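You operate a simulated robot arm through the tools that you are given. There is no shell and no other tool.

You are at the controls of a simulated robot arm. One attempt, no reset.

TASK
Move the length from the yellow socket into the gland and tighten the nut.
Fine: free the stand lever and loosen the gland nut first; clamp the stand again once the length is in. Where these are worked on the way, their far stop is far enough and under half their travel is too little: gland nut, stand lever.

The check looks at the end state, three seconds after you hand in, the way a careful person would. Anything else that was tipped, shoved, dropped, spilled or broken makes it a failure.

THE ROBOT
A 6-joint arm with a fingered hand, fixed in place. Base frame: the origin is on the floor under the middle of its stand, x ahead of it, y to its left, z up; the work surface is at about z = 850. Lengths are in mm, angles in rad, forces in N, time in s.
With the tool pointing down near the work surface it reaches from about 480 to 940 mm from the base axis. Its first joint turns from -2.897 to 2.897 rad. Payload 5 kg.
The tool frame sits at the grasp point between the pads (the TCP): z along the fingers, y along the line on which they close. The tips reach 43 mm beyond it. The gripper opens to 144 mm; its body begins 50 mm behind the TCP. The gripper is a hand of 5 fingers: y runs from the thumb to the fingers, the wrist lies at [-21, -133, -233] in the tool frame.
Orientation is told as [roll, pitch, yaw] about the base's x, y, z axes, in that order, counted from this pose: with the fingers straight down and the wrist toward the robot, the tool's x, y and z point along [0, 1, 0], [1, 0, 0] and [0, 0, -1] of the base frame.

THE INTERFACE
- The arm moves only by the tool nudge_tool. Its argument "moves" is a list of rows, each a list of 6 numbers: the shift along the base's x, y, z in units of 50 mm (1.0 is 50 mm), then the turn, a rotation vector about the base's x, y, z in units of 4 degrees (1.0 is 4 degrees). In form: [[x, y, z, wx, wy, wz], ...]. A call has 1 to 20 rows; each row shifts and turns the commanded pose from where the row before left it. A call with a number of a shift or a turn outside -1 to 1 is refused whole. A row lasts 0.2 s, in which the tool goes at most 50 mm and 0.15 rad; a call with a longer step from one row to the next is refused whole. Where a pose cannot be reached the arm comes as near as it can. A force on the tool above 40 N (or 10 N above the force at the start of the call, whichever is more), or a blocked arm, ends the call early, and 0.2 s more pass. In this call time passes only in rows, and 0.2 s behind the last. It gives the time, the measured TCP pose, the force on the tool (base axes), the opening and the grip force at its end, in the units of the frame above (readings bear some noise), with the torque about the TCP (base axes, N m) and any sound that the robot's microphone picked up, and new pictures: "show" is both (left out), scene, wrist or none.
- Cameras (640 x 400 px; columns grow to the right, rows downward): "scene" is fixed at [47.9, -651.5, 1661.6]; the picture's right is [0.48, -0.88, 0.00], its down [-0.63, -0.34, -0.70] and it looks along [0.61, 0.33, -0.72] (base axes); focal length 346 px, centre (320, 200). "wrist" rides on the gripper at [86, -108, -168] in the tool frame; the picture's right is [-0.80, 0.28, -0.53], its down [-0.54, -0.73, 0.42] and it looks along [-0.27, 0.63, 0.73] (tool axes); focal length 275 px, centre (320, 200). There is no depth. A picture from a camera that has moved, and an enlarged one, comes with that camera's place and axes in the base frame and with its lens.
- move_column(by): slides the trunk up (or, below 0, down) by that many mm; the arm rides with it, the base frame stays. It gives what a move gives, with no picture.
- curl_fingers(index, middle, ring, little, thumb_bend, thumb_turn): sets how far each is bent, from 0 (flat) to 1 (curled in); at 0.3 the hand is open as for a grip, at 0.7 the pads meet at the TCP. One left out holds its place. A second passes; each finger stops where it meets its share of the squeeze, and holds until it gets a number again. It is the only way to open and close the hand. It gives what a move gives, with no picture; readings hold the bend of each and the force on index, middle, ring, little, thumb and palm. thumb_turn goes from beside the hand (0) to across from the fingers (1), as for a grip.
- zoom(camera, box): a new picture of the part [left, top, right, bottom] of that camera's present view, enlarged. The clock stands still meanwhile.
- job_done(): hands the job in; it is judged then, once.

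Nothing tells you positions but the pictures and the camera data. Unless the task says otherwise, let go and move clear before handing in.

The tools are called after "Emit:" as name(argument=value, ...) on one line, values as JSON. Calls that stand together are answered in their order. nudge_tool: Moves the arm, as the interface text tells. Its arguments: {"type":"object","properties":{"moves":{"type":"array"},"show":{"type":"string","enum":["both","scene","wrist","none"]}},"required":["moves"]} The other tools are called the same way: move_column (by) moves the trunk up or down; curl_fingers (index, middle, ring, little, thumb_bend, thumb_turn) moves the fingers one by one; zoom (camera, box) takes an enlarged picture of a part of a camera's view; job_done () hands the job in.

At the start:

```text
time: 0.0
tcp_pos: [438.4, -187.7, 1245.8]
tcp_rot: [-0.001, -0.001, 0.0]
wrist_force: [0.1, 0.2, 0.9]
wrist_torque: [-0.02, -0.03, 0.01]
opening: 143.6
finger_force: 0.1
shape: jaw
bend: [0.3, 0.3, 0.3, 0.3, 0.3, 0.98]
finger forces: [0.0, 0.0, 0.0, 0.0, 0.0, 0.1]
trunk travel left (down, up): [-450.0, 140.0]
```

scene: 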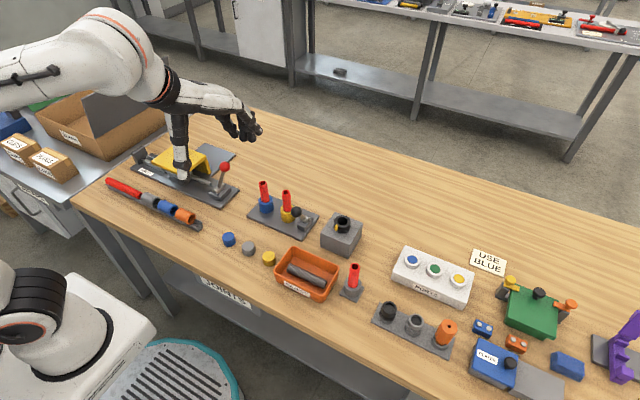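
wrist: 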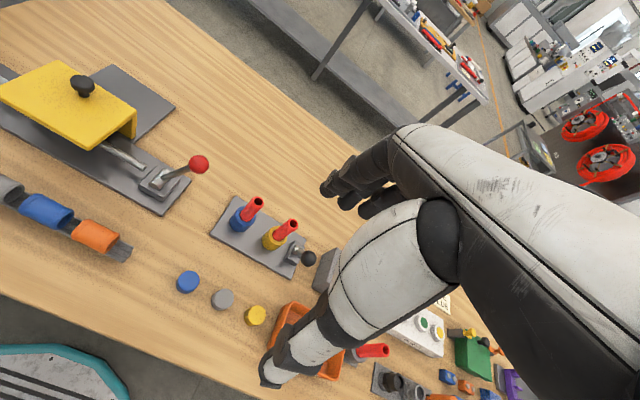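

I see a bench with a stand holding two red lengths (in a blue and a yellow socket) with a small lever, and a grey block next to it that may be the gland. I'll zoom in to identify these before moving.

Emit:
zoom(camera="scene", box=[230, 165, 390, 265])

Emit:
zoom(camera="scene", box=[320, 240, 480, 340])

Emit:
zoom(camera="scene", box=[440, 240, 640, 400])

Emit:
zoom(camera="wrist", box=[200, 180, 360, 280])

```text
4.00 times, centred on (310, 215) of scene
camera zoom: at [47.9, -651.5, 1661.6], right [0.48, -0.88, 0.0], down [-0.63, -0.34, -0.7], along [0.61, 0.33, -0.72], focal length 1386 px, centre (360, 140)
```

zoom: 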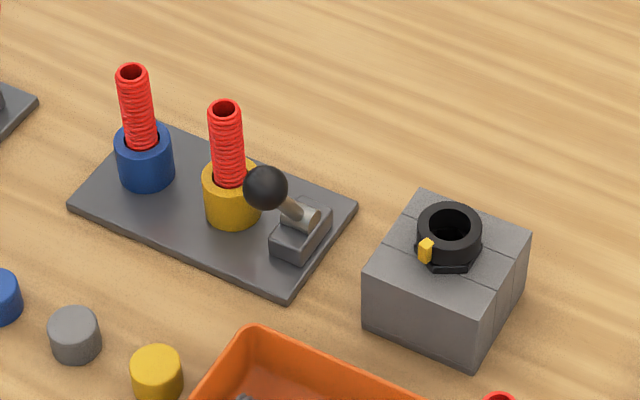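

```text
4.00 times, centred on (400, 290) of scene
camera zoom: at [47.9, -651.5, 1661.6], right [0.48, -0.88, 0.0], down [-0.63, -0.34, -0.7], along [0.61, 0.33, -0.72], focal length 1386 px, centre (0, -160)
```

zoom: 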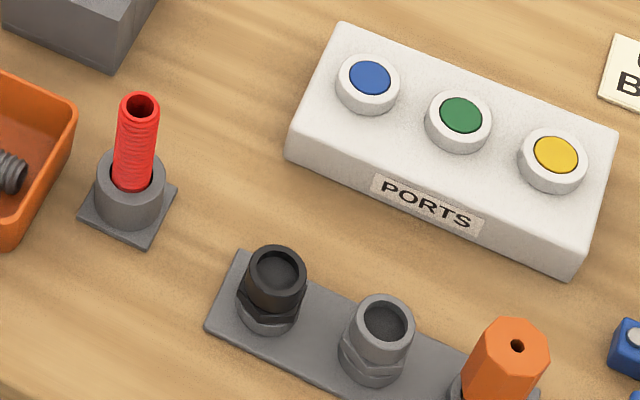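

```text
2.50 times, centred on (540, 320) of scene
camera zoom: at [47.9, -651.5, 1661.6], right [0.48, -0.88, 0.0], down [-0.63, -0.34, -0.7], along [0.61, 0.33, -0.72], focal length 866 px, centre (-230, -100)
```

zoom: 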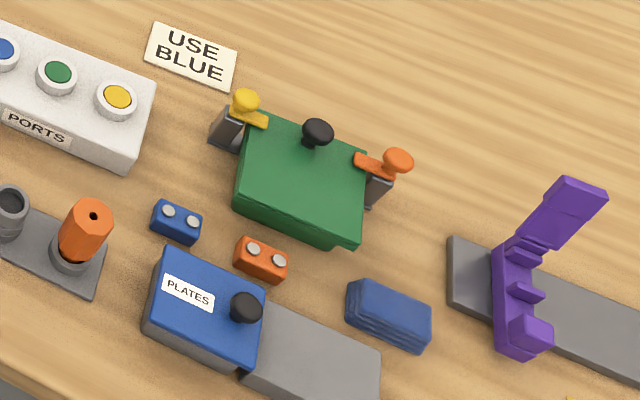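

```text
4.00 times, centred on (280, 230) of wrist
camera zoom: at [330.7, -102.5, 1410.6], right [0.28, -0.8, 0.53], down [-0.73, -0.54, -0.42], along [0.63, -0.27, -0.73], focal length 1101 px, centre (480, 80)
```

zoom: 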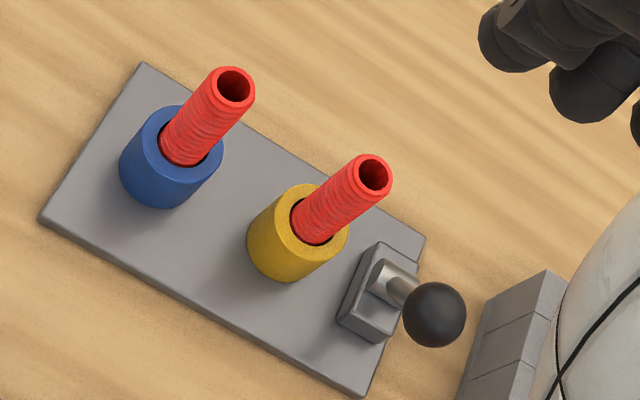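

The stand plate carries the blue and yellow sockets with red lengths and a black-knobbed lever leaning toward the robot. The gland is the grey block with the black nut and its yellow lug. I'll zoom closer at the lever, nut and hand shape before moving.

Emit:
zoom(camera="scene", box=[276, 190, 332, 225])

Emit:
zoom(camera="wrist", box=[256, 225, 320, 265])

Emit:
zoom(camera="scene", box=[318, 205, 366, 235])

Emit:
zoom(camera="scene", box=[130, 60, 290, 200])

Emit:
zoom(camera="wrist", box=[240, 100, 640, 400])

```text
11.43 times, centred on (304, 208) of scene
camera zoom: at [47.9, -651.5, 1661.6], right [0.48, -0.88, 0.0], down [-0.63, -0.34, -0.7], along [0.61, 0.33, -0.72], focal length 3960 px, centre (503, 114)
```

zoom: 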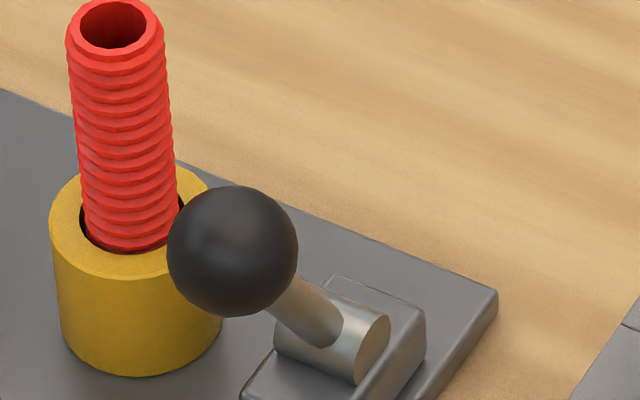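

```text
10.00 times, centred on (288, 245) of wrist
camera zoom: at [330.7, -102.5, 1410.6], right [0.28, -0.8, 0.53], down [-0.73, -0.54, -0.42], along [0.63, -0.27, -0.73], focal length 2753 px, centre (640, -250)
```

zoom: 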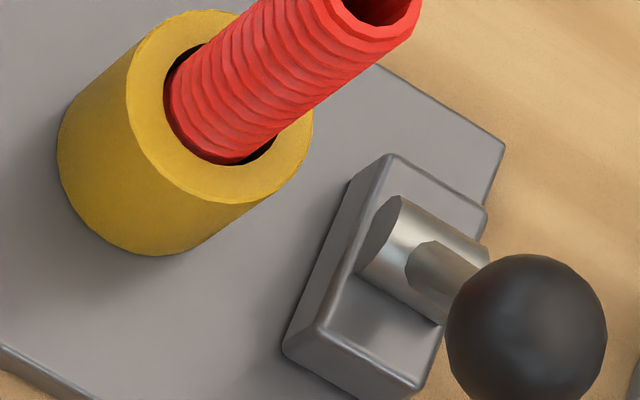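

```text
13.33 times, centred on (342, 220) of scene
camera zoom: at [47.9, -651.5, 1661.6], right [0.48, -0.88, 0.0], down [-0.63, -0.34, -0.7], along [0.61, 0.33, -0.72], focal length 4620 px, centre (27, -67)
```

zoom: 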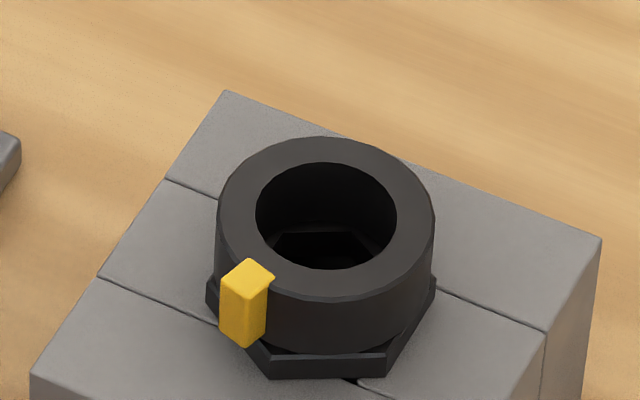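

```text
2.86 times, centred on (210, 130) of scene
camera zoom: at [47.9, -651.5, 1661.6], right [0.48, -0.88, 0.0], down [-0.63, -0.34, -0.7], along [0.61, 0.33, -0.72], focal length 990 px, centre (634, 400)
```

zoom: 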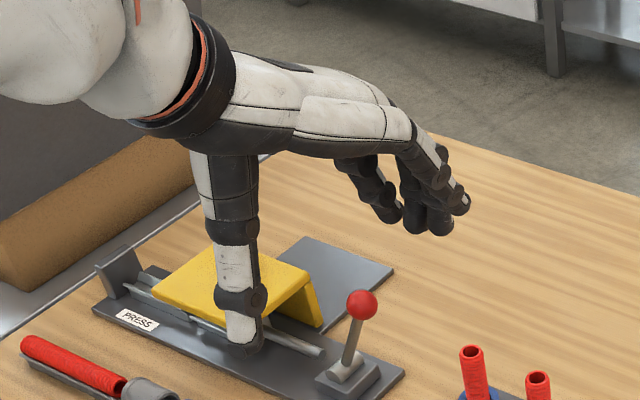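

```text
1.33 times, centred on (440, 250) of wrist
camera zoom: at [330.7, -102.5, 1410.6], right [0.28, -0.8, 0.53], down [-0.73, -0.54, -0.42], along [0.63, -0.27, -0.73], focal length 367 px, centre (160, 133)
```

zoom: 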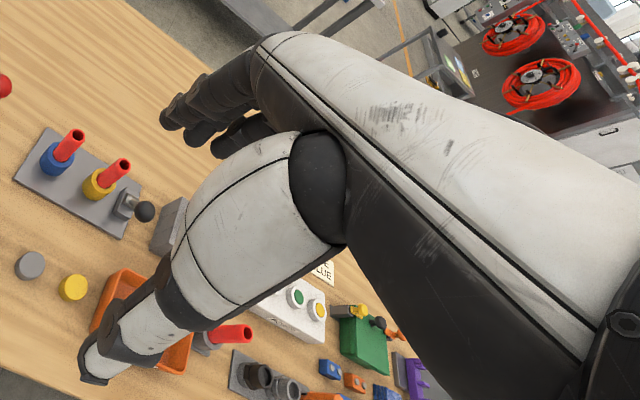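

The lever pivots about the y axis, with its knob at about (579,-291,955) leaning toward the robot and its pivot near (621,-291,880). The yellow-socket length is near (621,-231) with its top at about 967, and the nut axis is near (622,-410) with its top at about 932. I'll move the hand over the area, still high, to learn its geometry.

Emit:
nudge_tool(moves=[[0.6, -0.5, -0.4, 0, 0, 0], [0.6, -0.5, -0.4, 0, 0, 0], [0.6, -0.5, -0.4, 0, 0, 0], [0.6, -0.5, -0.4, 0, 0, 0]], show="both")

Emit:
zoom(camera="scene", box=[200, 60, 440, 210])

```text
time: 1.0
tcp_pos: [559.7, -289.5, 1163.9]
tcp_rot: [0.002, 0.002, 0.0]
wrist_force: [0.3, 0.0, -0.3]
wrist_torque: [-0.02, 0.0, 0.03]
opening: 143.9
finger_force: 0.0
shape: jaw
bend: [0.3, 0.3, 0.3, 0.3, 0.3, 0.98]
finger forces: [0.1, 0.0, 0.1, 0.1, 0.1, 0.0]
trunk travel left (down, up): [-450.0, 140.0]
camera wrist: at [451.0, -204.0, 1330.6], right [0.28, -0.8, 0.53], down [-0.73, -0.54, -0.42], along [0.63, -0.27, -0.73], focal length 275 px, centre (320, 200)
```

scene: 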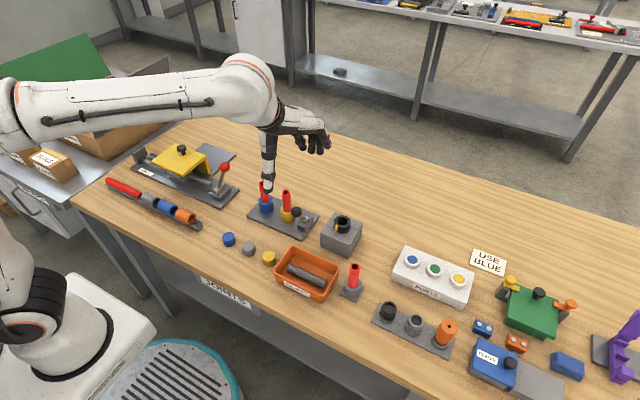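
wrist: 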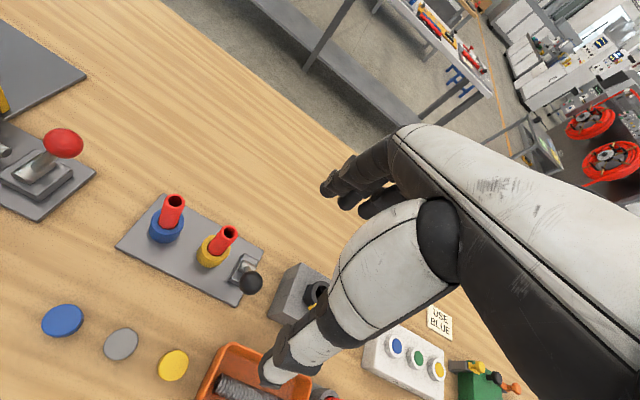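

```text
2.67 times, centred on (320, 135) of scene
camera zoom: at [47.9, -651.5, 1661.6], right [0.48, -0.88, 0.0], down [-0.63, -0.34, -0.7], along [0.61, 0.33, -0.72], focal length 924 px, centre (320, 373)
```

zoom: 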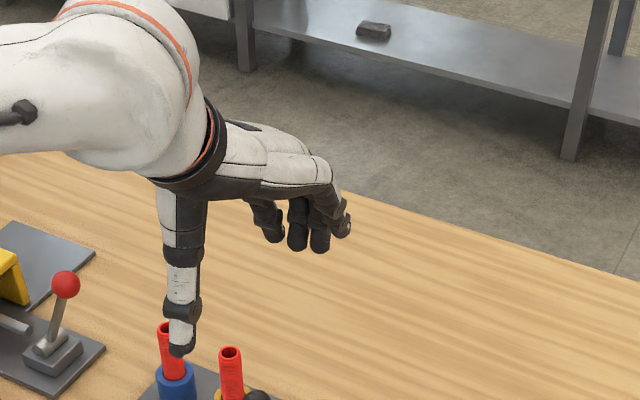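

The hand hangs thumb-down with the fingers ahead, the index apparently on the +y side. I'll close it in free air to see where the fingertips meet.

Emit:
curl_fingers(index=0.68, middle=0.68, ring=0.68, little=0.68, thumb_bend=0.6)

Emit:
zoom(camera="scene", box=[220, 70, 380, 170])

Emit:
zoom(camera="wrist", box=[160, 100, 480, 400])

```text
time: 2.0
tcp_pos: [558.5, -289.5, 1164.8]
tcp_rot: [0.002, 0.0, 0.0]
wrist_force: [0.4, 0.5, -0.6]
wrist_torque: [-0.02, 0.0, 0.0]
opening: 29.0
finger_force: 0.0
shape: fingers
bend: [0.68, 0.68, 0.68, 0.68, 0.6, 0.98]
finger forces: [0.0, 0.0, 0.0, 0.0, 0.1, 0.1]
trunk travel left (down, up): [-450.0, 140.0]
```

```text
4.00 times, centred on (300, 120) of scene
camera zoom: at [47.9, -651.5, 1661.6], right [0.48, -0.88, 0.0], down [-0.63, -0.34, -0.7], along [0.61, 0.33, -0.72], focal length 1386 px, centre (400, 520)
```

zoom: 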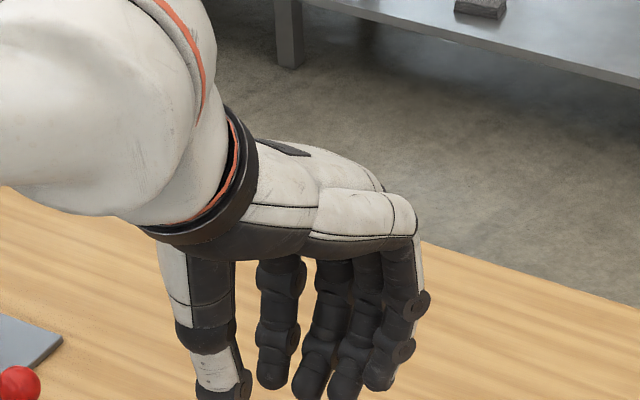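

```text
1.33 times, centred on (320, 250) of wrist
camera zoom: at [450.2, -203.5, 1331.0], right [0.28, -0.8, 0.53], down [-0.73, -0.54, -0.42], along [0.63, -0.27, -0.73], focal length 367 px, centre (320, 133)
```

zoom: 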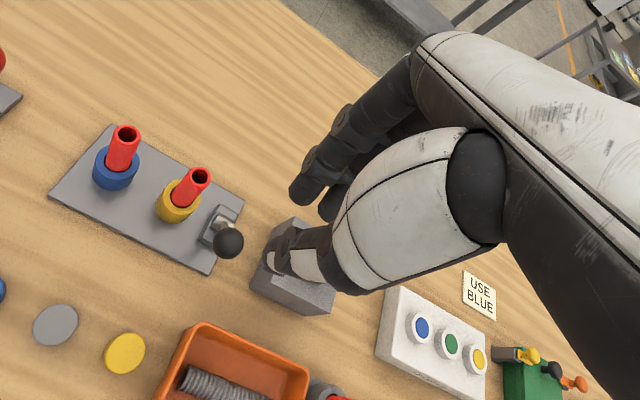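

Emit:
zoom(camera="scene", box=[240, 110, 368, 190])

Emit:
zoom(camera="wrist", box=[270, 170, 398, 250])

```text
5.00 times, centred on (304, 150) of scene
camera zoom: at [47.9, -651.5, 1661.6], right [0.48, -0.88, 0.0], down [-0.63, -0.34, -0.7], along [0.61, 0.33, -0.72], focal length 1732 px, centre (400, 450)
```

zoom: 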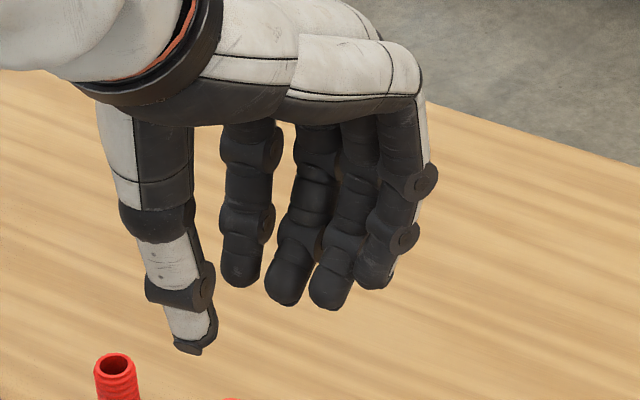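

```text
5.00 times, centred on (334, 210) of wrist
camera zoom: at [450.2, -203.5, 1331.0], right [0.28, -0.8, 0.53], down [-0.73, -0.54, -0.42], along [0.63, -0.27, -0.73], focal length 1376 px, centre (250, 150)
```

zoom: 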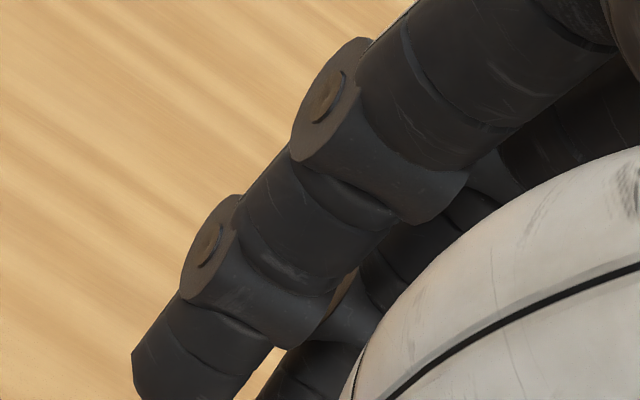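

With the hand pointing down, the thumb and index oppose each other near the TCP, and the other fingers spread toward −y. I'll straighten ring and little, half-open the thumb, and lower the hand so the knob sits between thumb and fingers. The thumb will then push the lever in +x.

Emit:
curl_fingers(index=0.3, middle=0.3, ring=0.0, little=0.0, thumb_bend=0.45)

Emit:
nudge_tool(moves=[[0.5, -0.1, -0.4, 0, 0, 0], [0.4, -0.05, -0.6, 0, 0, 0], [0, 0, -0.6, 0, 0, 0], [0, 0, -0.5, 0, 0, 0]])

Emit:
zoom(camera="scene", box=[240, 110, 400, 230])

```text
time: 3.0
tcp_pos: [558.1, -289.8, 1166.6]
tcp_rot: [0.001, 0.001, -0.001]
wrist_force: [-0.8, 1.3, -0.2]
wrist_torque: [0.01, -0.02, 0.0]
opening: 122.8
finger_force: 0.1
shape: fingers
bend: [0.3, 0.3, 0.0, 0.0, 0.45, 0.98]
finger forces: [0.0, 0.0, 0.0, 0.1, 0.1, 0.1]
trunk travel left (down, up): [-450.0, 140.0]
```

```text
time: 4.0
tcp_pos: [603.7, -297.7, 1060.7]
tcp_rot: [0.001, 0.001, 0.0]
wrist_force: [0.3, -0.2, -0.1]
wrist_torque: [0.04, 0.02, 0.0]
opening: 122.7
finger_force: 0.0
shape: fingers
bend: [0.3, 0.3, 0.0, 0.0, 0.45, 0.98]
finger forces: [0.0, 0.1, 0.0, 0.0, 0.0, 0.0]
trunk travel left (down, up): [-450.0, 140.0]
camera wrist: at [496.8, -211.0, 1225.6], right [0.28, -0.8, 0.53], down [-0.73, -0.54, -0.42], along [0.63, -0.27, -0.73], focal length 275 px, centre (320, 200)
```

scene: 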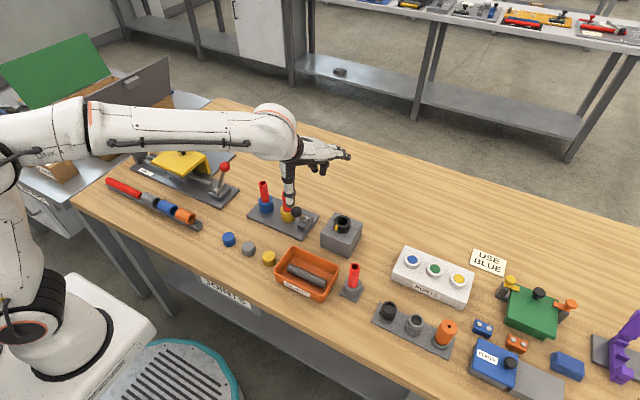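
wrist: 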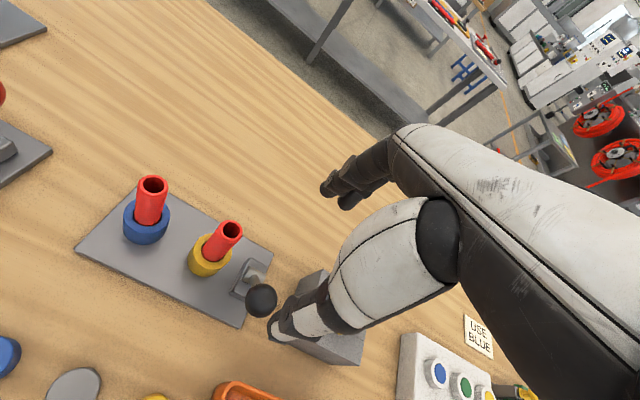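

```text
3.33 times, centred on (320, 170) of scene
camera zoom: at [47.9, -651.5, 1661.6], right [0.48, -0.88, 0.0], down [-0.63, -0.34, -0.7], along [0.61, 0.33, -0.72], focal length 1155 px, centre (320, 300)
```

zoom: 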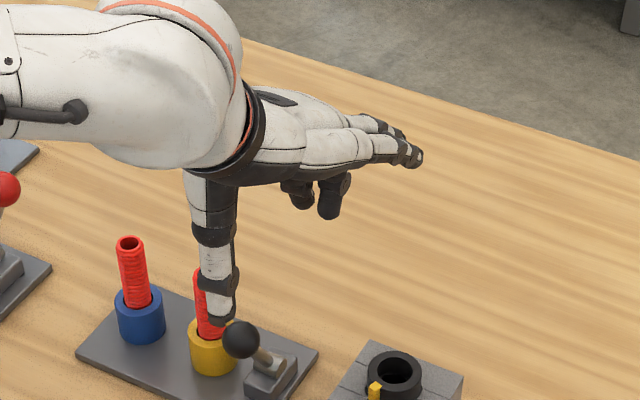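

The thumb tip sits just behind the knob's x, at about (544,-296), and is well aligned in y. I'll lower the hand so the thumb is level with the knob.

Emit:
nudge_tool(moves=[[0, 0.08, -0.5, 0, 0, 0], [0, 0, -0.5, 0, 0, 0], [0, 0, -0.4, 0, 0, 0], [0, 0, -0.4, 0, 0, 0]])

Emit:
zoom(camera="scene", box=[240, 140, 400, 240])

Emit:
zoom(camera="wrist", box=[180, 200, 340, 400])

```text
time: 5.0
tcp_pos: [603.8, -291.6, 969.8]
tcp_rot: [0.0, 0.0, -0.001]
wrist_force: [-0.4, 0.1, 0.4]
wrist_torque: [0.03, -0.02, -0.05]
opening: 123.2
finger_force: 0.3
shape: fingers
bend: [0.3, 0.3, 0.0, 0.0, 0.45, 0.98]
finger forces: [0.1, 0.0, 0.0, 0.1, 0.1, 0.0]
trunk travel left (down, up): [-450.0, 140.0]
camera wrist: at [496.3, -205.9, 1135.6], right [0.28, -0.8, 0.53], down [-0.73, -0.54, -0.42], along [0.63, -0.27, -0.73], focal length 275 px, centre (320, 200)
```

scene: 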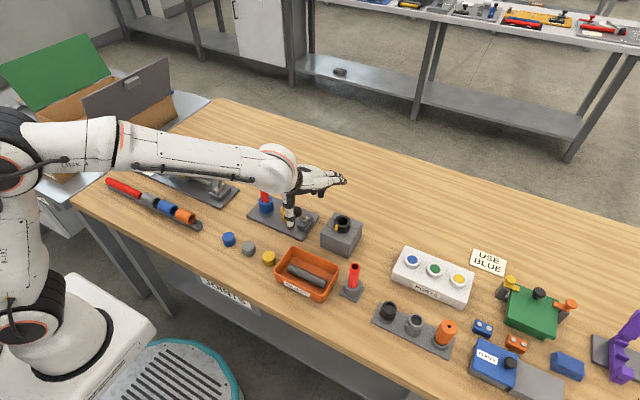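
wrist: 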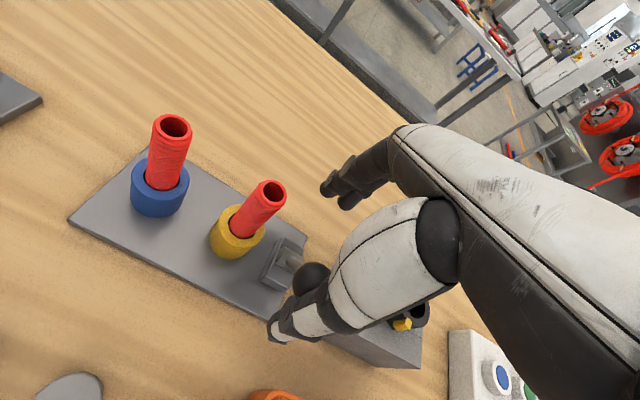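

```text
4.00 times, centred on (320, 190) of scene
camera zoom: at [47.9, -651.5, 1661.6], right [0.48, -0.88, 0.0], down [-0.63, -0.34, -0.7], along [0.61, 0.33, -0.72], focal length 1386 px, centre (320, 240)
```

zoom: 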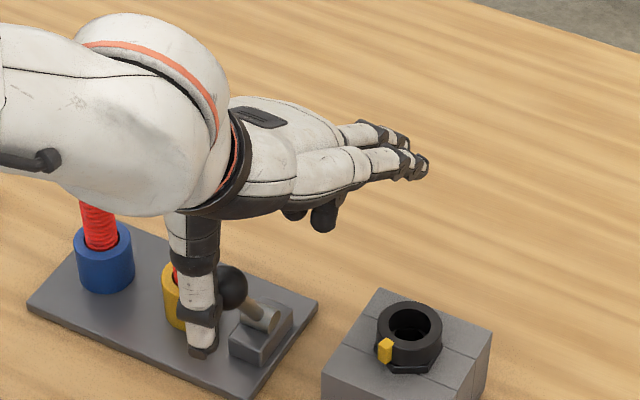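

```text
2.00 times, centred on (260, 300) of wrist
camera zoom: at [496.3, -205.9, 1135.6], right [0.28, -0.8, 0.53], down [-0.73, -0.54, -0.42], along [0.63, -0.27, -0.73], focal length 551 px, centre (440, 0)
```

zoom: 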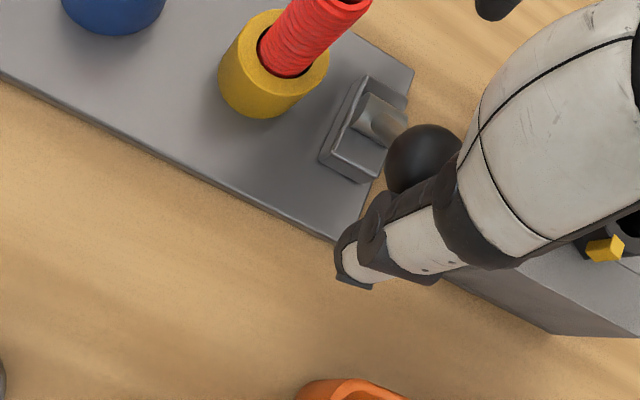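

The thumb is just behind the knob, clear of the yellow socket. I'll push +x in small steps and watch the force.

Emit:
nudge_tool(moves=[[0.2, 0, 0, 0, 0, 0], [0.2, 0, 0, 0, 0, 0], [0.2, 0, 0, 0, 0, 0], [0.2, 0, 0, 0, 0, 0]])

Emit:
zoom(camera="wrist", box=[180, 200, 340, 400])

```text
time: 6.0
tcp_pos: [644.6, -291.6, 970.0]
tcp_rot: [0.0, -0.001, 0.0]
wrist_force: [-0.6, 0.5, 0.0]
wrist_torque: [0.01, 0.0, 0.0]
opening: 124.2
finger_force: 0.6
shape: fingers
bend: [0.3, 0.3, 0.0, 0.0, 0.45, 0.97]
finger forces: [0.1, 0.0, 0.1, 0.1, 0.6, 0.1]
trunk travel left (down, up): [-450.0, 140.0]
camera wrist: at [537.1, -205.4, 1135.3], right [0.28, -0.8, 0.53], down [-0.73, -0.54, -0.42], along [0.63, -0.27, -0.73], focal length 275 px, centre (320, 200)
```

scene: 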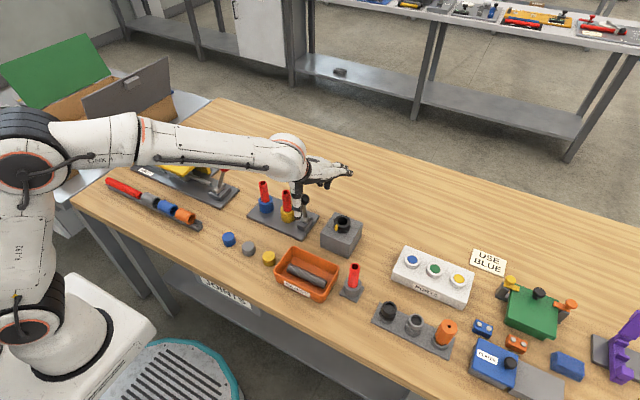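
wrist: 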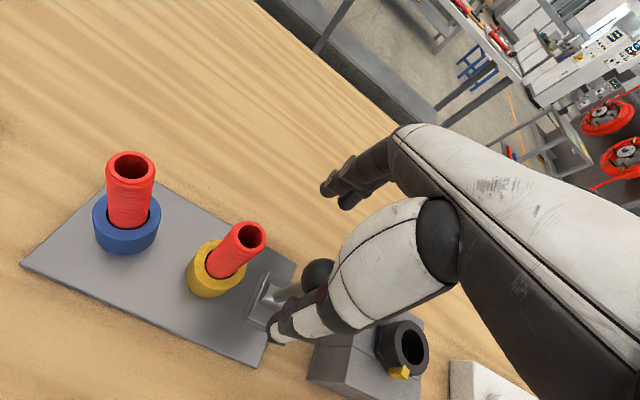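

```text
2.00 times, centred on (260, 300) of wrist
camera zoom: at [537.1, -205.4, 1135.3], right [0.28, -0.8, 0.53], down [-0.73, -0.54, -0.42], along [0.63, -0.27, -0.73], focal length 551 px, centre (440, 0)
```

zoom: 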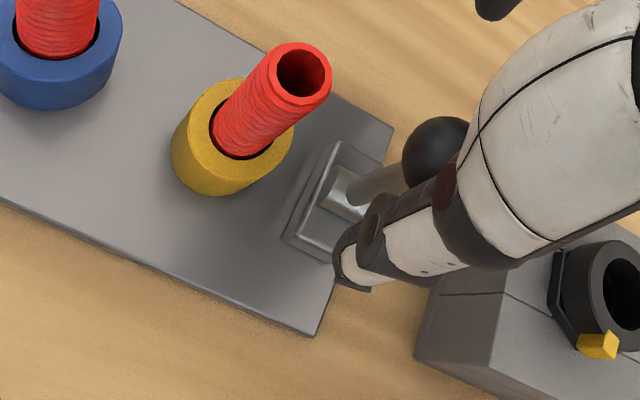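

The lever follows the thumb with very little force and is now about upright. I'll keep pushing toward the far stop.

Emit:
nudge_tool(moves=[[0.2, 0, 0, 0, 0, 0], [0.2, 0, 0, 0, 0, 0], [0.2, 0, 0, 0, 0, 0], [0.15, 0, 0, 0, 0, 0]])

Emit:
zoom(camera="wrist", box=[180, 200, 340, 400])

Emit:
zoom(camera="scene", box=[240, 140, 400, 240])

```text
time: 7.0
tcp_pos: [680.5, -291.6, 969.3]
tcp_rot: [0.0, 0.001, 0.0]
wrist_force: [-1.1, 0.7, -0.6]
wrist_torque: [0.0, 0.01, 0.0]
opening: 124.0
finger_force: 0.1
shape: fingers
bend: [0.3, 0.3, 0.0, 0.0, 0.45, 0.97]
finger forces: [0.0, 0.1, 0.0, 0.0, 0.4, 0.1]
trunk travel left (down, up): [-450.0, 140.0]
camera wrist: at [573.8, -205.1, 1135.7], right [0.28, -0.8, 0.53], down [-0.73, -0.54, -0.42], along [0.63, -0.27, -0.73], focal length 275 px, centre (320, 200)
```

scene: 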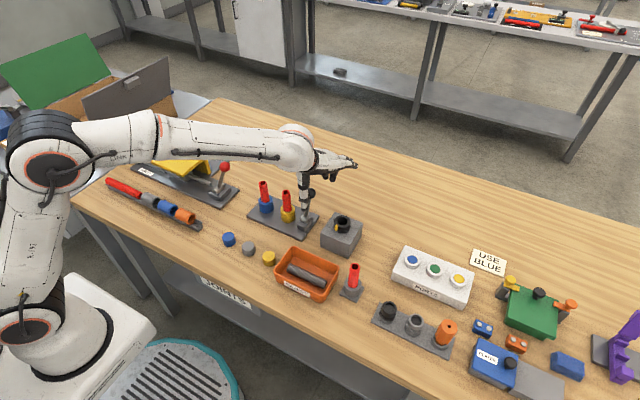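
wrist: 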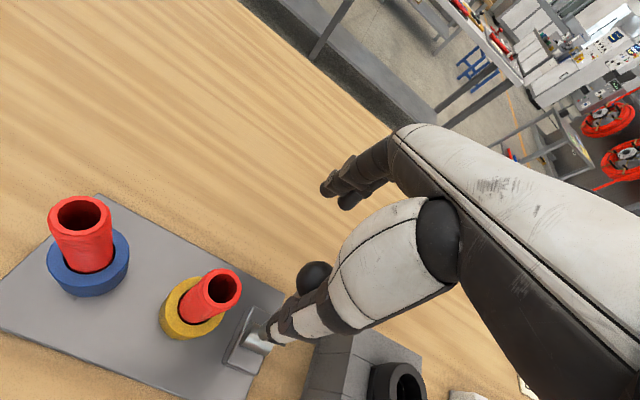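

```text
2.00 times, centred on (260, 300) of wrist
camera zoom: at [573.8, -205.1, 1135.7], right [0.28, -0.8, 0.53], down [-0.73, -0.54, -0.42], along [0.63, -0.27, -0.73], focal length 551 px, centre (440, 0)
```

zoom: 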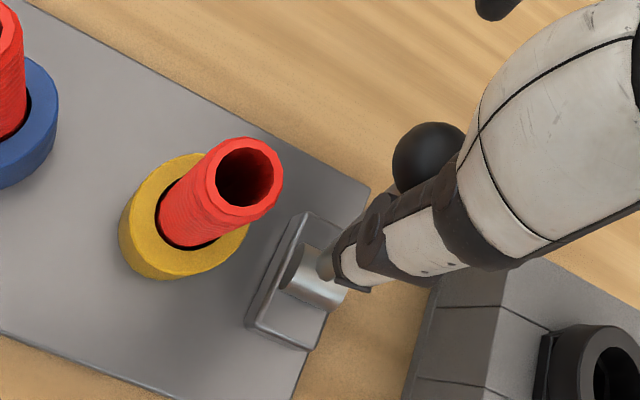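

```text
4.00 times, centred on (320, 190) of scene
camera zoom: at [47.9, -651.5, 1661.6], right [0.48, -0.88, 0.0], down [-0.63, -0.34, -0.7], along [0.61, 0.33, -0.72], focal length 1386 px, centre (320, 240)
```

zoom: 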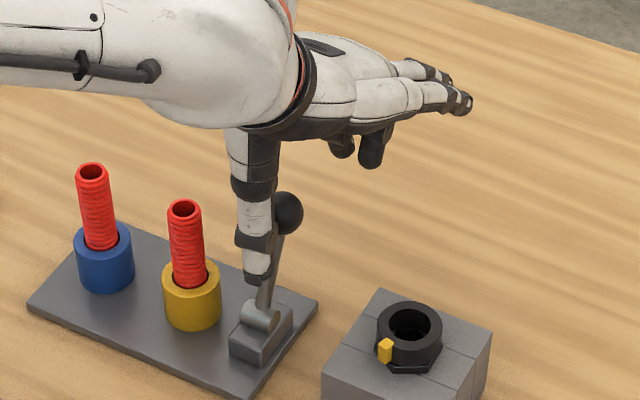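

The lever is past upright with the plate unmoved. I'll push on in small steps until the stop is felt.

Emit:
nudge_tool(moves=[[0.15, 0, 0, 0, 0, 0], [0.15, 0, 0, 0, 0, 0], [0.15, 0, 0, 0, 0, 0], [0.15, 0, 0, 0, 0, 0]], show="none")

Emit:
zoom(camera="wrist", box=[180, 200, 340, 400])

Emit:
zoom(camera="scene", box=[240, 140, 400, 240])

```text
time: 8.0
tcp_pos: [707.6, -291.4, 968.7]
tcp_rot: [0.004, 0.002, 0.0]
wrist_force: [-22.4, 2.6, -2.9]
wrist_torque: [-0.03, -0.08, -0.05]
opening: 143.5
finger_force: 10.4
shape: fingers
bend: [0.3, 0.3, 0.0, 0.0, 0.37, 0.96]
finger forces: [0.1, 0.0, 0.1, 0.0, 20.6, 0.1]
trunk travel left (down, up): [-450.0, 140.0]
```

```text
2.00 times, centred on (260, 300) of wrist
camera zoom: at [600.3, -206.4, 1134.8], right [0.28, -0.8, 0.53], down [-0.73, -0.54, -0.42], along [0.63, -0.27, -0.73], focal length 551 px, centre (440, 0)
```

zoom: 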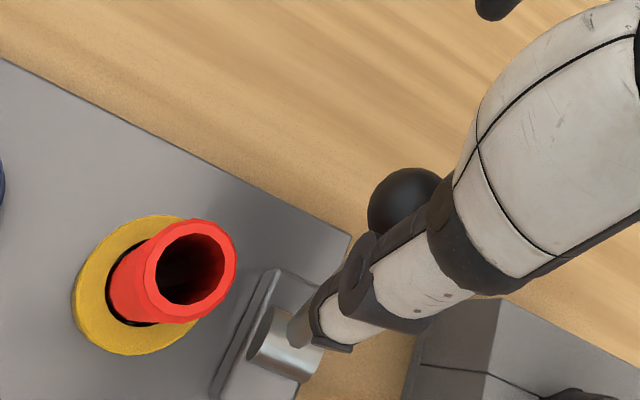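

```text
4.00 times, centred on (320, 190) of scene
camera zoom: at [47.9, -651.5, 1661.6], right [0.48, -0.88, 0.0], down [-0.63, -0.34, -0.7], along [0.61, 0.33, -0.72], focal length 1386 px, centre (320, 240)
```

zoom: 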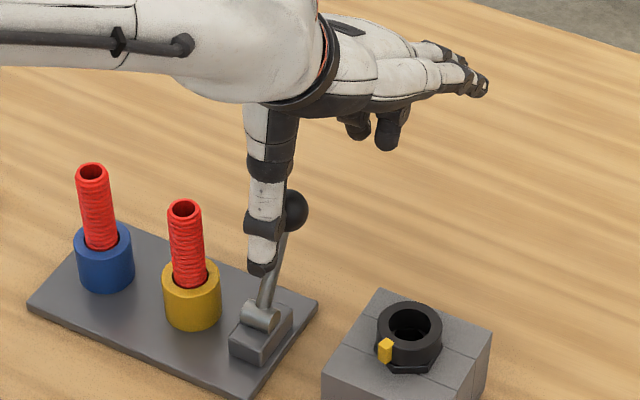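

The lever met its far stop: 22 N on the thumb, the knob now leaning away at about x=672, and the plate has not moved. I'll back off and rise clear, then check the lever stayed.

Emit:
nudge_tool(moves=[[-0.3, 0, 0, 0, 0, 0], [-0.3, 0, 0.2, 0, 0, 0], [0, 0, 0.8, 0, 0, 0], [0, 0, 0.9, 0, 0, 0], [0, -0.4, 0.9, 0, 0, 0]])

Emit:
zoom(camera="scene", box=[240, 150, 400, 250])

```text
time: 9.2
tcp_pos: [682.4, -311.3, 1109.5]
tcp_rot: [0.002, 0.002, 0.0]
wrist_force: [1.0, 0.8, -1.2]
wrist_torque: [-0.02, -0.01, 0.0]
opening: 123.6
finger_force: 0.2
shape: fingers
bend: [0.3, 0.3, 0.0, 0.0, 0.45, 0.98]
finger forces: [0.0, 0.1, 0.0, 0.1, 0.0, 0.1]
trunk travel left (down, up): [-450.0, 140.0]
camera wrist: at [574.5, -225.8, 1274.3], right [0.28, -0.8, 0.53], down [-0.73, -0.54, -0.42], along [0.63, -0.27, -0.73], focal length 275 px, centre (320, 200)
```

scene: 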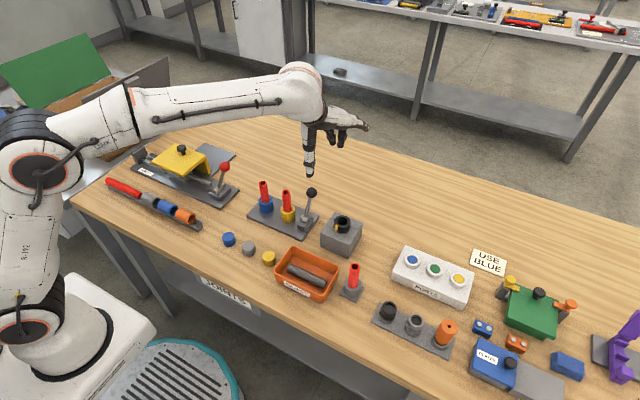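
wrist: 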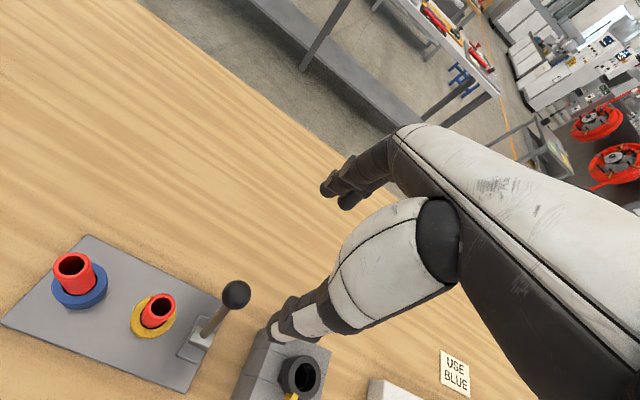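

```text
4.00 times, centred on (320, 200) of scene
camera zoom: at [47.9, -651.5, 1661.6], right [0.48, -0.88, 0.0], down [-0.63, -0.34, -0.7], along [0.61, 0.33, -0.72], focal length 1386 px, centre (320, 200)
```

zoom: 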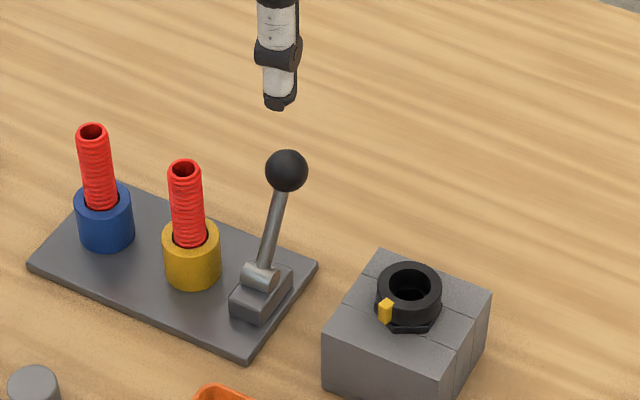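

The lever is resting at its mirrored far stop, knob at about (664,-290,953), and the stand hasn't moved. The nut axis triangulates to about (623,-410) with its top at about z=931 and the yellow lug toward the robot. I'll go above the nut and test in free air how far the hand can yaw.

Emit:
nudge_tool(moves=[[-0.4, -0.66, 0, 0, 0, 0], [-0.4, -0.66, 0, 0, 0, 0], [-0.4, -0.66, 0, 0, 0, 0], [0, 0, 0, 0, 0, -1], [0, 0, 0, 0, 0, -1], [0, 0, 0, 0, 0, -1], [0, 0, 0, 0, 0, -1], [0, 0, 0, 0, 0, -1], [0, 0, 0, 0, 0, -1], [0, 0, 0, 0, 0, -1], [0, 0, 0, 0, 0, -1], [0, 0, 0, 0, 0, -1], [0, 0, 0, 0, 0, -1]])

```text
time: 12.0
tcp_pos: [620.8, -411.5, 1110.2]
tcp_rot: [0.0, -0.001, -0.702]
wrist_force: [-0.5, -0.3, -0.4]
wrist_torque: [-0.03, 0.02, 0.0]
opening: 123.7
finger_force: 0.0
shape: fingers
bend: [0.3, 0.3, 0.0, 0.0, 0.45, 0.98]
finger forces: [0.0, 0.0, 0.0, 0.0, 0.0, 0.0]
trunk travel left (down, up): [-450.0, 140.0]
camera wrist: at [593.9, -275.8, 1275.7], right [-0.3, -0.79, 0.53], down [-0.9, 0.05, -0.42], along [0.31, -0.61, -0.73], focal length 275 px, centre (320, 200)
```

scene: 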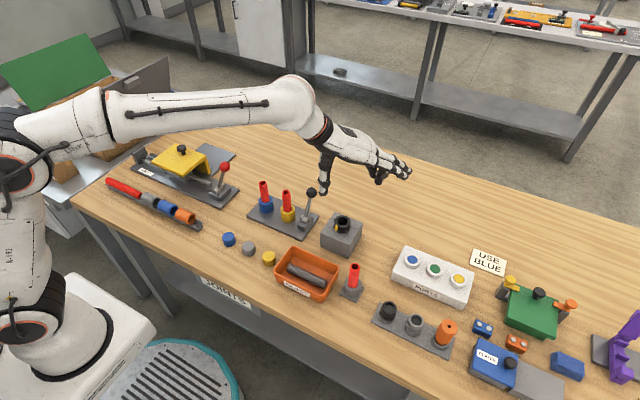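
wrist: 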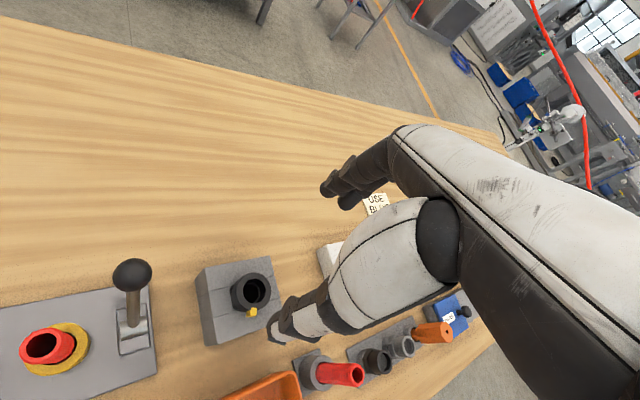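

Yaw −40° works. I'll test further both ways while high above everything.

Emit:
nudge_tool(moves=[[0, 0, 0, 0, 0, -1], [0, 0, 0, 0, 0, -1], [0, 0, 0, 0, 0, -1], [0, 0, 0, 0, 0, -1], [0, 0, 0, 0, 0, -1], [0, 0, 0, 0, 0, -1], [0, 0, 0, 0, 0, -1], [0, 0, 0, 0, 0, -1], [0, 0, 0, 0, 0, -1], [0, 0, 0, 0, 0, -1]], show="scene")

```text
time: 14.2
tcp_pos: [620.8, -411.2, 1109.9]
tcp_rot: [-0.001, 0.0, -1.399]
wrist_force: [1.2, 0.8, -0.8]
wrist_torque: [0.03, 0.0, 0.02]
opening: 123.8
finger_force: 0.1
shape: fingers
bend: [0.3, 0.3, 0.0, 0.0, 0.45, 0.98]
finger forces: [0.0, 0.1, 0.1, 0.0, 0.0, 0.1]
trunk travel left (down, up): [-450.0, 140.0]
```

scene: 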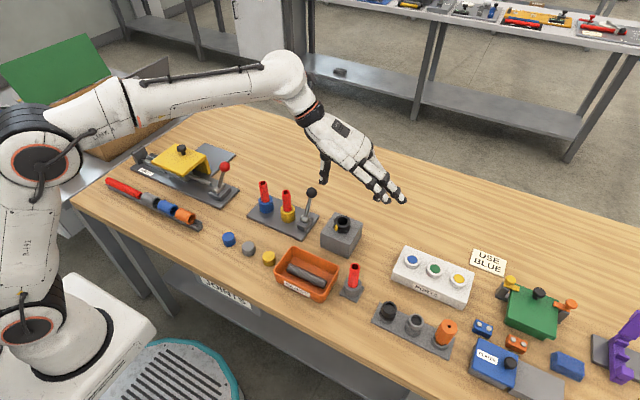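

Emit:
nudge_tool(moves=[[0, 0, 0, 0, 0, 1], [0, 0, 0, 0, 0, 1], [0, 0, 0, 0, 0, 1], [0, 0, 0, 0, 0, 1], [0, 0, 0, 0, 0, 1], [0, 0, 0, 0, 0, 1], [0, 0, 0, 0, 0, 1], [0, 0, 0, 0, 0, 1], [0, 0, 0, 0, 0, 1], [0, 0, 0, 0, 0, 1], [0, 0, 0, 0, 0, 1], [0, 0, 0, 0, 0, 1], [0, 0, 0, 0, 0, 1], [0, 0, 0, 0, 0, 1], [0, 0, 0, 0, 0, 1], [0, 0, 0, 0, 0, 1], [0, 0, 0, 0, 0, 1], [0, 0, 0, 0, 0, 1], [0, 0, 0, 0, 0, 1], [0, 0, 0, 0, 0, 1]], show="none")

Emit:
nudge_tool(moves=[[0, 0, 0, 0, 0, 1], [0, 0, 0, 0, 0, 1], [0, 0, 0, 0, 0, 1], [0, 0, 0, 0, 0, 1], [0, 0, 0, 0, 0, 1], [0, 0, 0, 0, 0, 1], [0, 0, 0, 0, 0, 1], [0, 0, 0, 0, 0, 1], [0, 0, 0, 0, 0, 1], [0, 0, 0, 0, 0, 1]])

```text
time: 18.4
tcp_pos: [620.2, -410.8, 1108.9]
tcp_rot: [0.0, 0.0, 0.002]
wrist_force: [0.7, -0.1, 0.0]
wrist_torque: [0.0, 0.01, 0.04]
opening: 123.6
finger_force: 0.1
shape: fingers
bend: [0.3, 0.3, 0.0, 0.0, 0.45, 0.98]
finger forces: [0.0, 0.0, 0.0, 0.0, 0.1, 0.0]
trunk travel left (down, up): [-450.0, 140.0]
```

```text
time: 20.6
tcp_pos: [621.5, -409.9, 1110.0]
tcp_rot: [-0.001, 0.001, 0.698]
wrist_force: [-0.5, -0.4, -0.4]
wrist_torque: [-0.03, -0.02, 0.04]
opening: 123.5
finger_force: 0.1
shape: fingers
bend: [0.3, 0.3, 0.0, 0.0, 0.45, 0.98]
finger forces: [0.0, 0.0, 0.0, 0.0, 0.0, 0.1]
trunk travel left (down, up): [-450.0, 140.0]
camera wrist: at [483.5, -415.0, 1275.5], right [0.73, -0.43, 0.53], down [-0.21, -0.88, -0.42], along [0.65, 0.2, -0.73], focal length 275 px, centre (320, 200)
```

scene: 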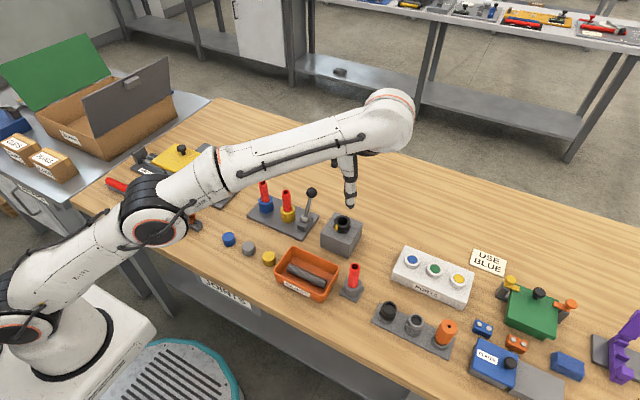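
wrist: 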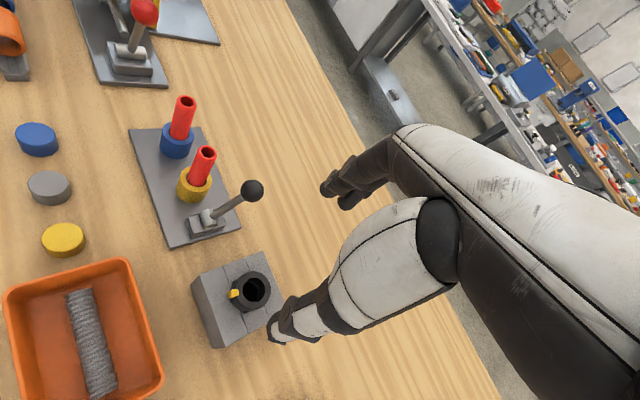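

Emit:
nudge_tool(moves=[[0, 0, 0, 0, 0, 1], [0, 0, 0, 0, 0, 1], [0, 0, 0, 0, 0, 1], [0, 0, 0, 0, 0, 1], [0, 0, 0, 0, 0, 1], [0, 0, 0, 0, 0, 1], [0, 0, 0, 0, 0, 1], [0, 0, 0, 0, 0, 1], [0, 0, 0, 0, 0, 1], [0, 0, 0, 0, 0, 1]])

Emit:
zoom(camera="wrist", box=[160, 180, 320, 400])

```text
time: 22.8
tcp_pos: [610.9, -341.5, 1081.1]
tcp_rot: [-0.008, -0.002, 1.318]
wrist_force: [-0.4, -0.6, 0.9]
wrist_torque: [0.0, -0.02, 0.0]
opening: 123.4
finger_force: 0.0
shape: fingers
bend: [0.3, 0.3, 0.0, 0.0, 0.45, 0.98]
finger forces: [0.0, 0.1, 0.0, 0.0, 0.1, 0.1]
out of reach, approached as far as the arm can: row 2, 3, 4, 5, 6, 7, 8, 9, 10
trunk travel left (down, up): [-450.0, 140.0]
camera wrist: at [499.0, -426.1, 1245.3], right [0.84, 0.08, 0.54], down [0.35, -0.84, -0.42], along [0.42, 0.54, -0.73], focal length 275 px, centre (320, 200)
```

scene: 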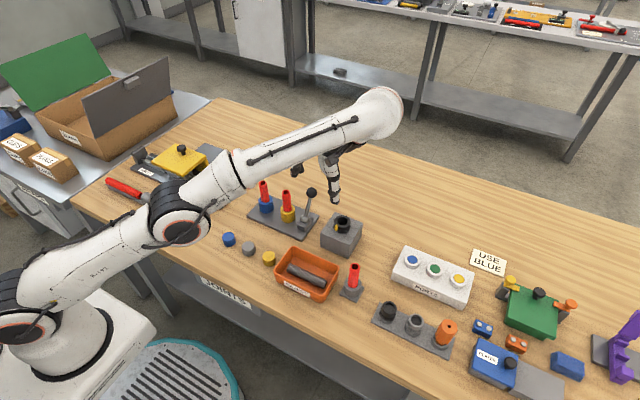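
wrist: 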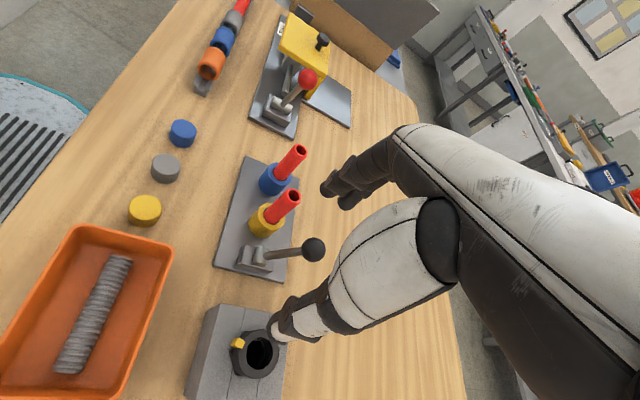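

```text
1.82 times, centred on (240, 290) of wrist
camera zoom: at [499.0, -426.1, 1245.3], right [0.84, 0.08, 0.54], down [0.35, -0.84, -0.42], along [0.42, 0.54, -0.73], focal length 500 px, centre (466, 36)
```

zoom: 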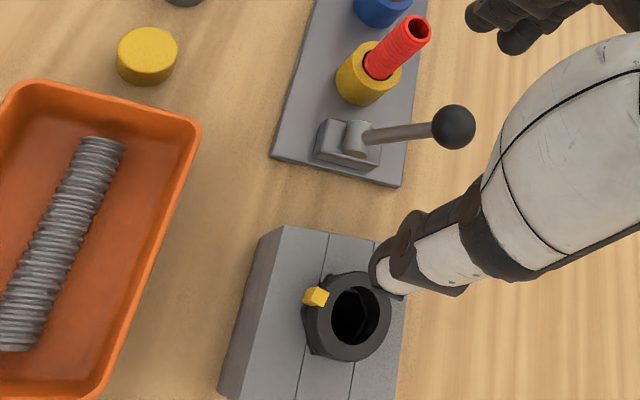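

Positive yaw tops out near +44° here, and negative reaches at least −80°, which is about 120° of turning range. I'll return to about yaw −60° above the nut so the grip can be turned counter-clockwise to loosen.

Emit:
nudge_tool(moves=[[0, 0, 0, 0, 0, -1], [0, 0, 0, 0, 0, -1], [0, 0, 0, 0, 0, -1], [0, 0, 0, 0, 0, -1], [0, 0, 0, 0, 0, -1], [0, 0, 0, 0, 0, -1], [0, 0, 0, 0, 0, -1], [0, 0, 0, 0, 0, -1], [0, 0, 0, 0, 0, -1], [0, 0, 0, 0, 0, -1], [0, 0, 0, 0, 0, -1], [0, 0, 0, 0, 0, -1], [0, 0, 0, 0, 0, -1], [0, 0, 0, 0, 0, -1], [0, 0, 0, 0, 0, -1], [0, 0, 0, 0, 0, -1], [0, 0, 0, 0, 0, -1], [0, 0, 0, 0, 0, -1], [0, 0, 0, 0, 0, -1], [0, 0, 0, 0, 0, -1]], show="none")

Emit:
curl_fingers(index=0.58, middle=0.0, ring=0.0, little=0.0, thumb_bend=0.5)

Emit:
zoom(camera="scene", box=[270, 110, 430, 250])

Emit:
zoom(camera="wrist", box=[160, 140, 400, 400])

```text
time: 27.0
tcp_pos: [610.0, -343.0, 1079.5]
tcp_rot: [-0.006, -0.002, -0.078]
wrist_force: [-0.2, 0.4, 0.5]
wrist_torque: [0.01, 0.01, -0.01]
opening: 123.5
finger_force: 0.0
shape: fingers
bend: [0.3, 0.3, 0.0, 0.0, 0.45, 0.98]
finger forces: [0.0, 0.0, 0.0, 0.0, 0.1, 0.1]
trunk travel left (down, up): [-450.0, 140.0]
```

```text
time: 28.0
tcp_pos: [610.3, -343.8, 1079.8]
tcp_rot: [-0.006, -0.002, -0.077]
wrist_force: [-0.1, 0.3, 0.4]
wrist_torque: [-0.06, 0.0, 0.02]
opening: 66.7
finger_force: 0.2
shape: fingers
bend: [0.57, 0.0, 0.0, 0.0, 0.5, 0.98]
finger forces: [0.0, 0.0, 0.2, 0.0, 0.0, 0.0]
trunk travel left (down, up): [-450.0, 140.0]
```

```text
2.86 times, centred on (350, 180) of scene
camera zoom: at [47.9, -651.5, 1661.6], right [0.48, -0.88, 0.0], down [-0.63, -0.34, -0.7], along [0.61, 0.33, -0.72], focal length 990 px, centre (234, 257)
```

zoom: 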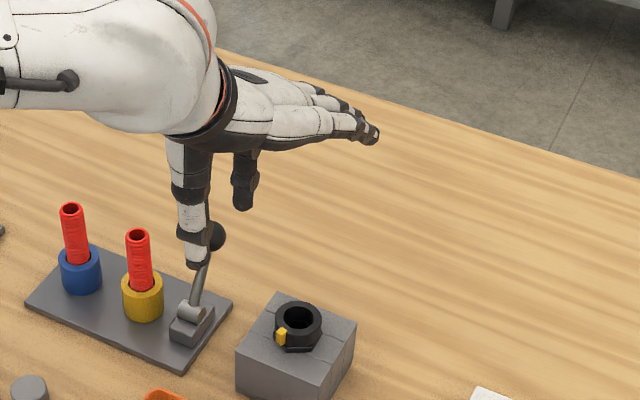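

```text
1.54 times, centred on (280, 270) of wrist
camera zoom: at [509.4, -247.8, 1245.0], right [0.22, -0.81, 0.54], down [-0.77, -0.49, -0.42], along [0.6, -0.32, -0.73], focal length 424 px, centre (382, 92)
```

zoom: 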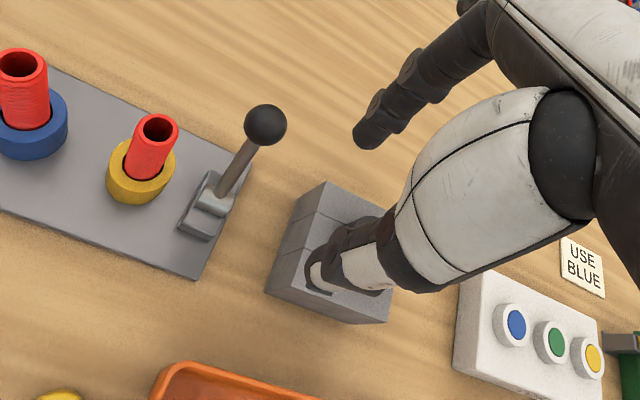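

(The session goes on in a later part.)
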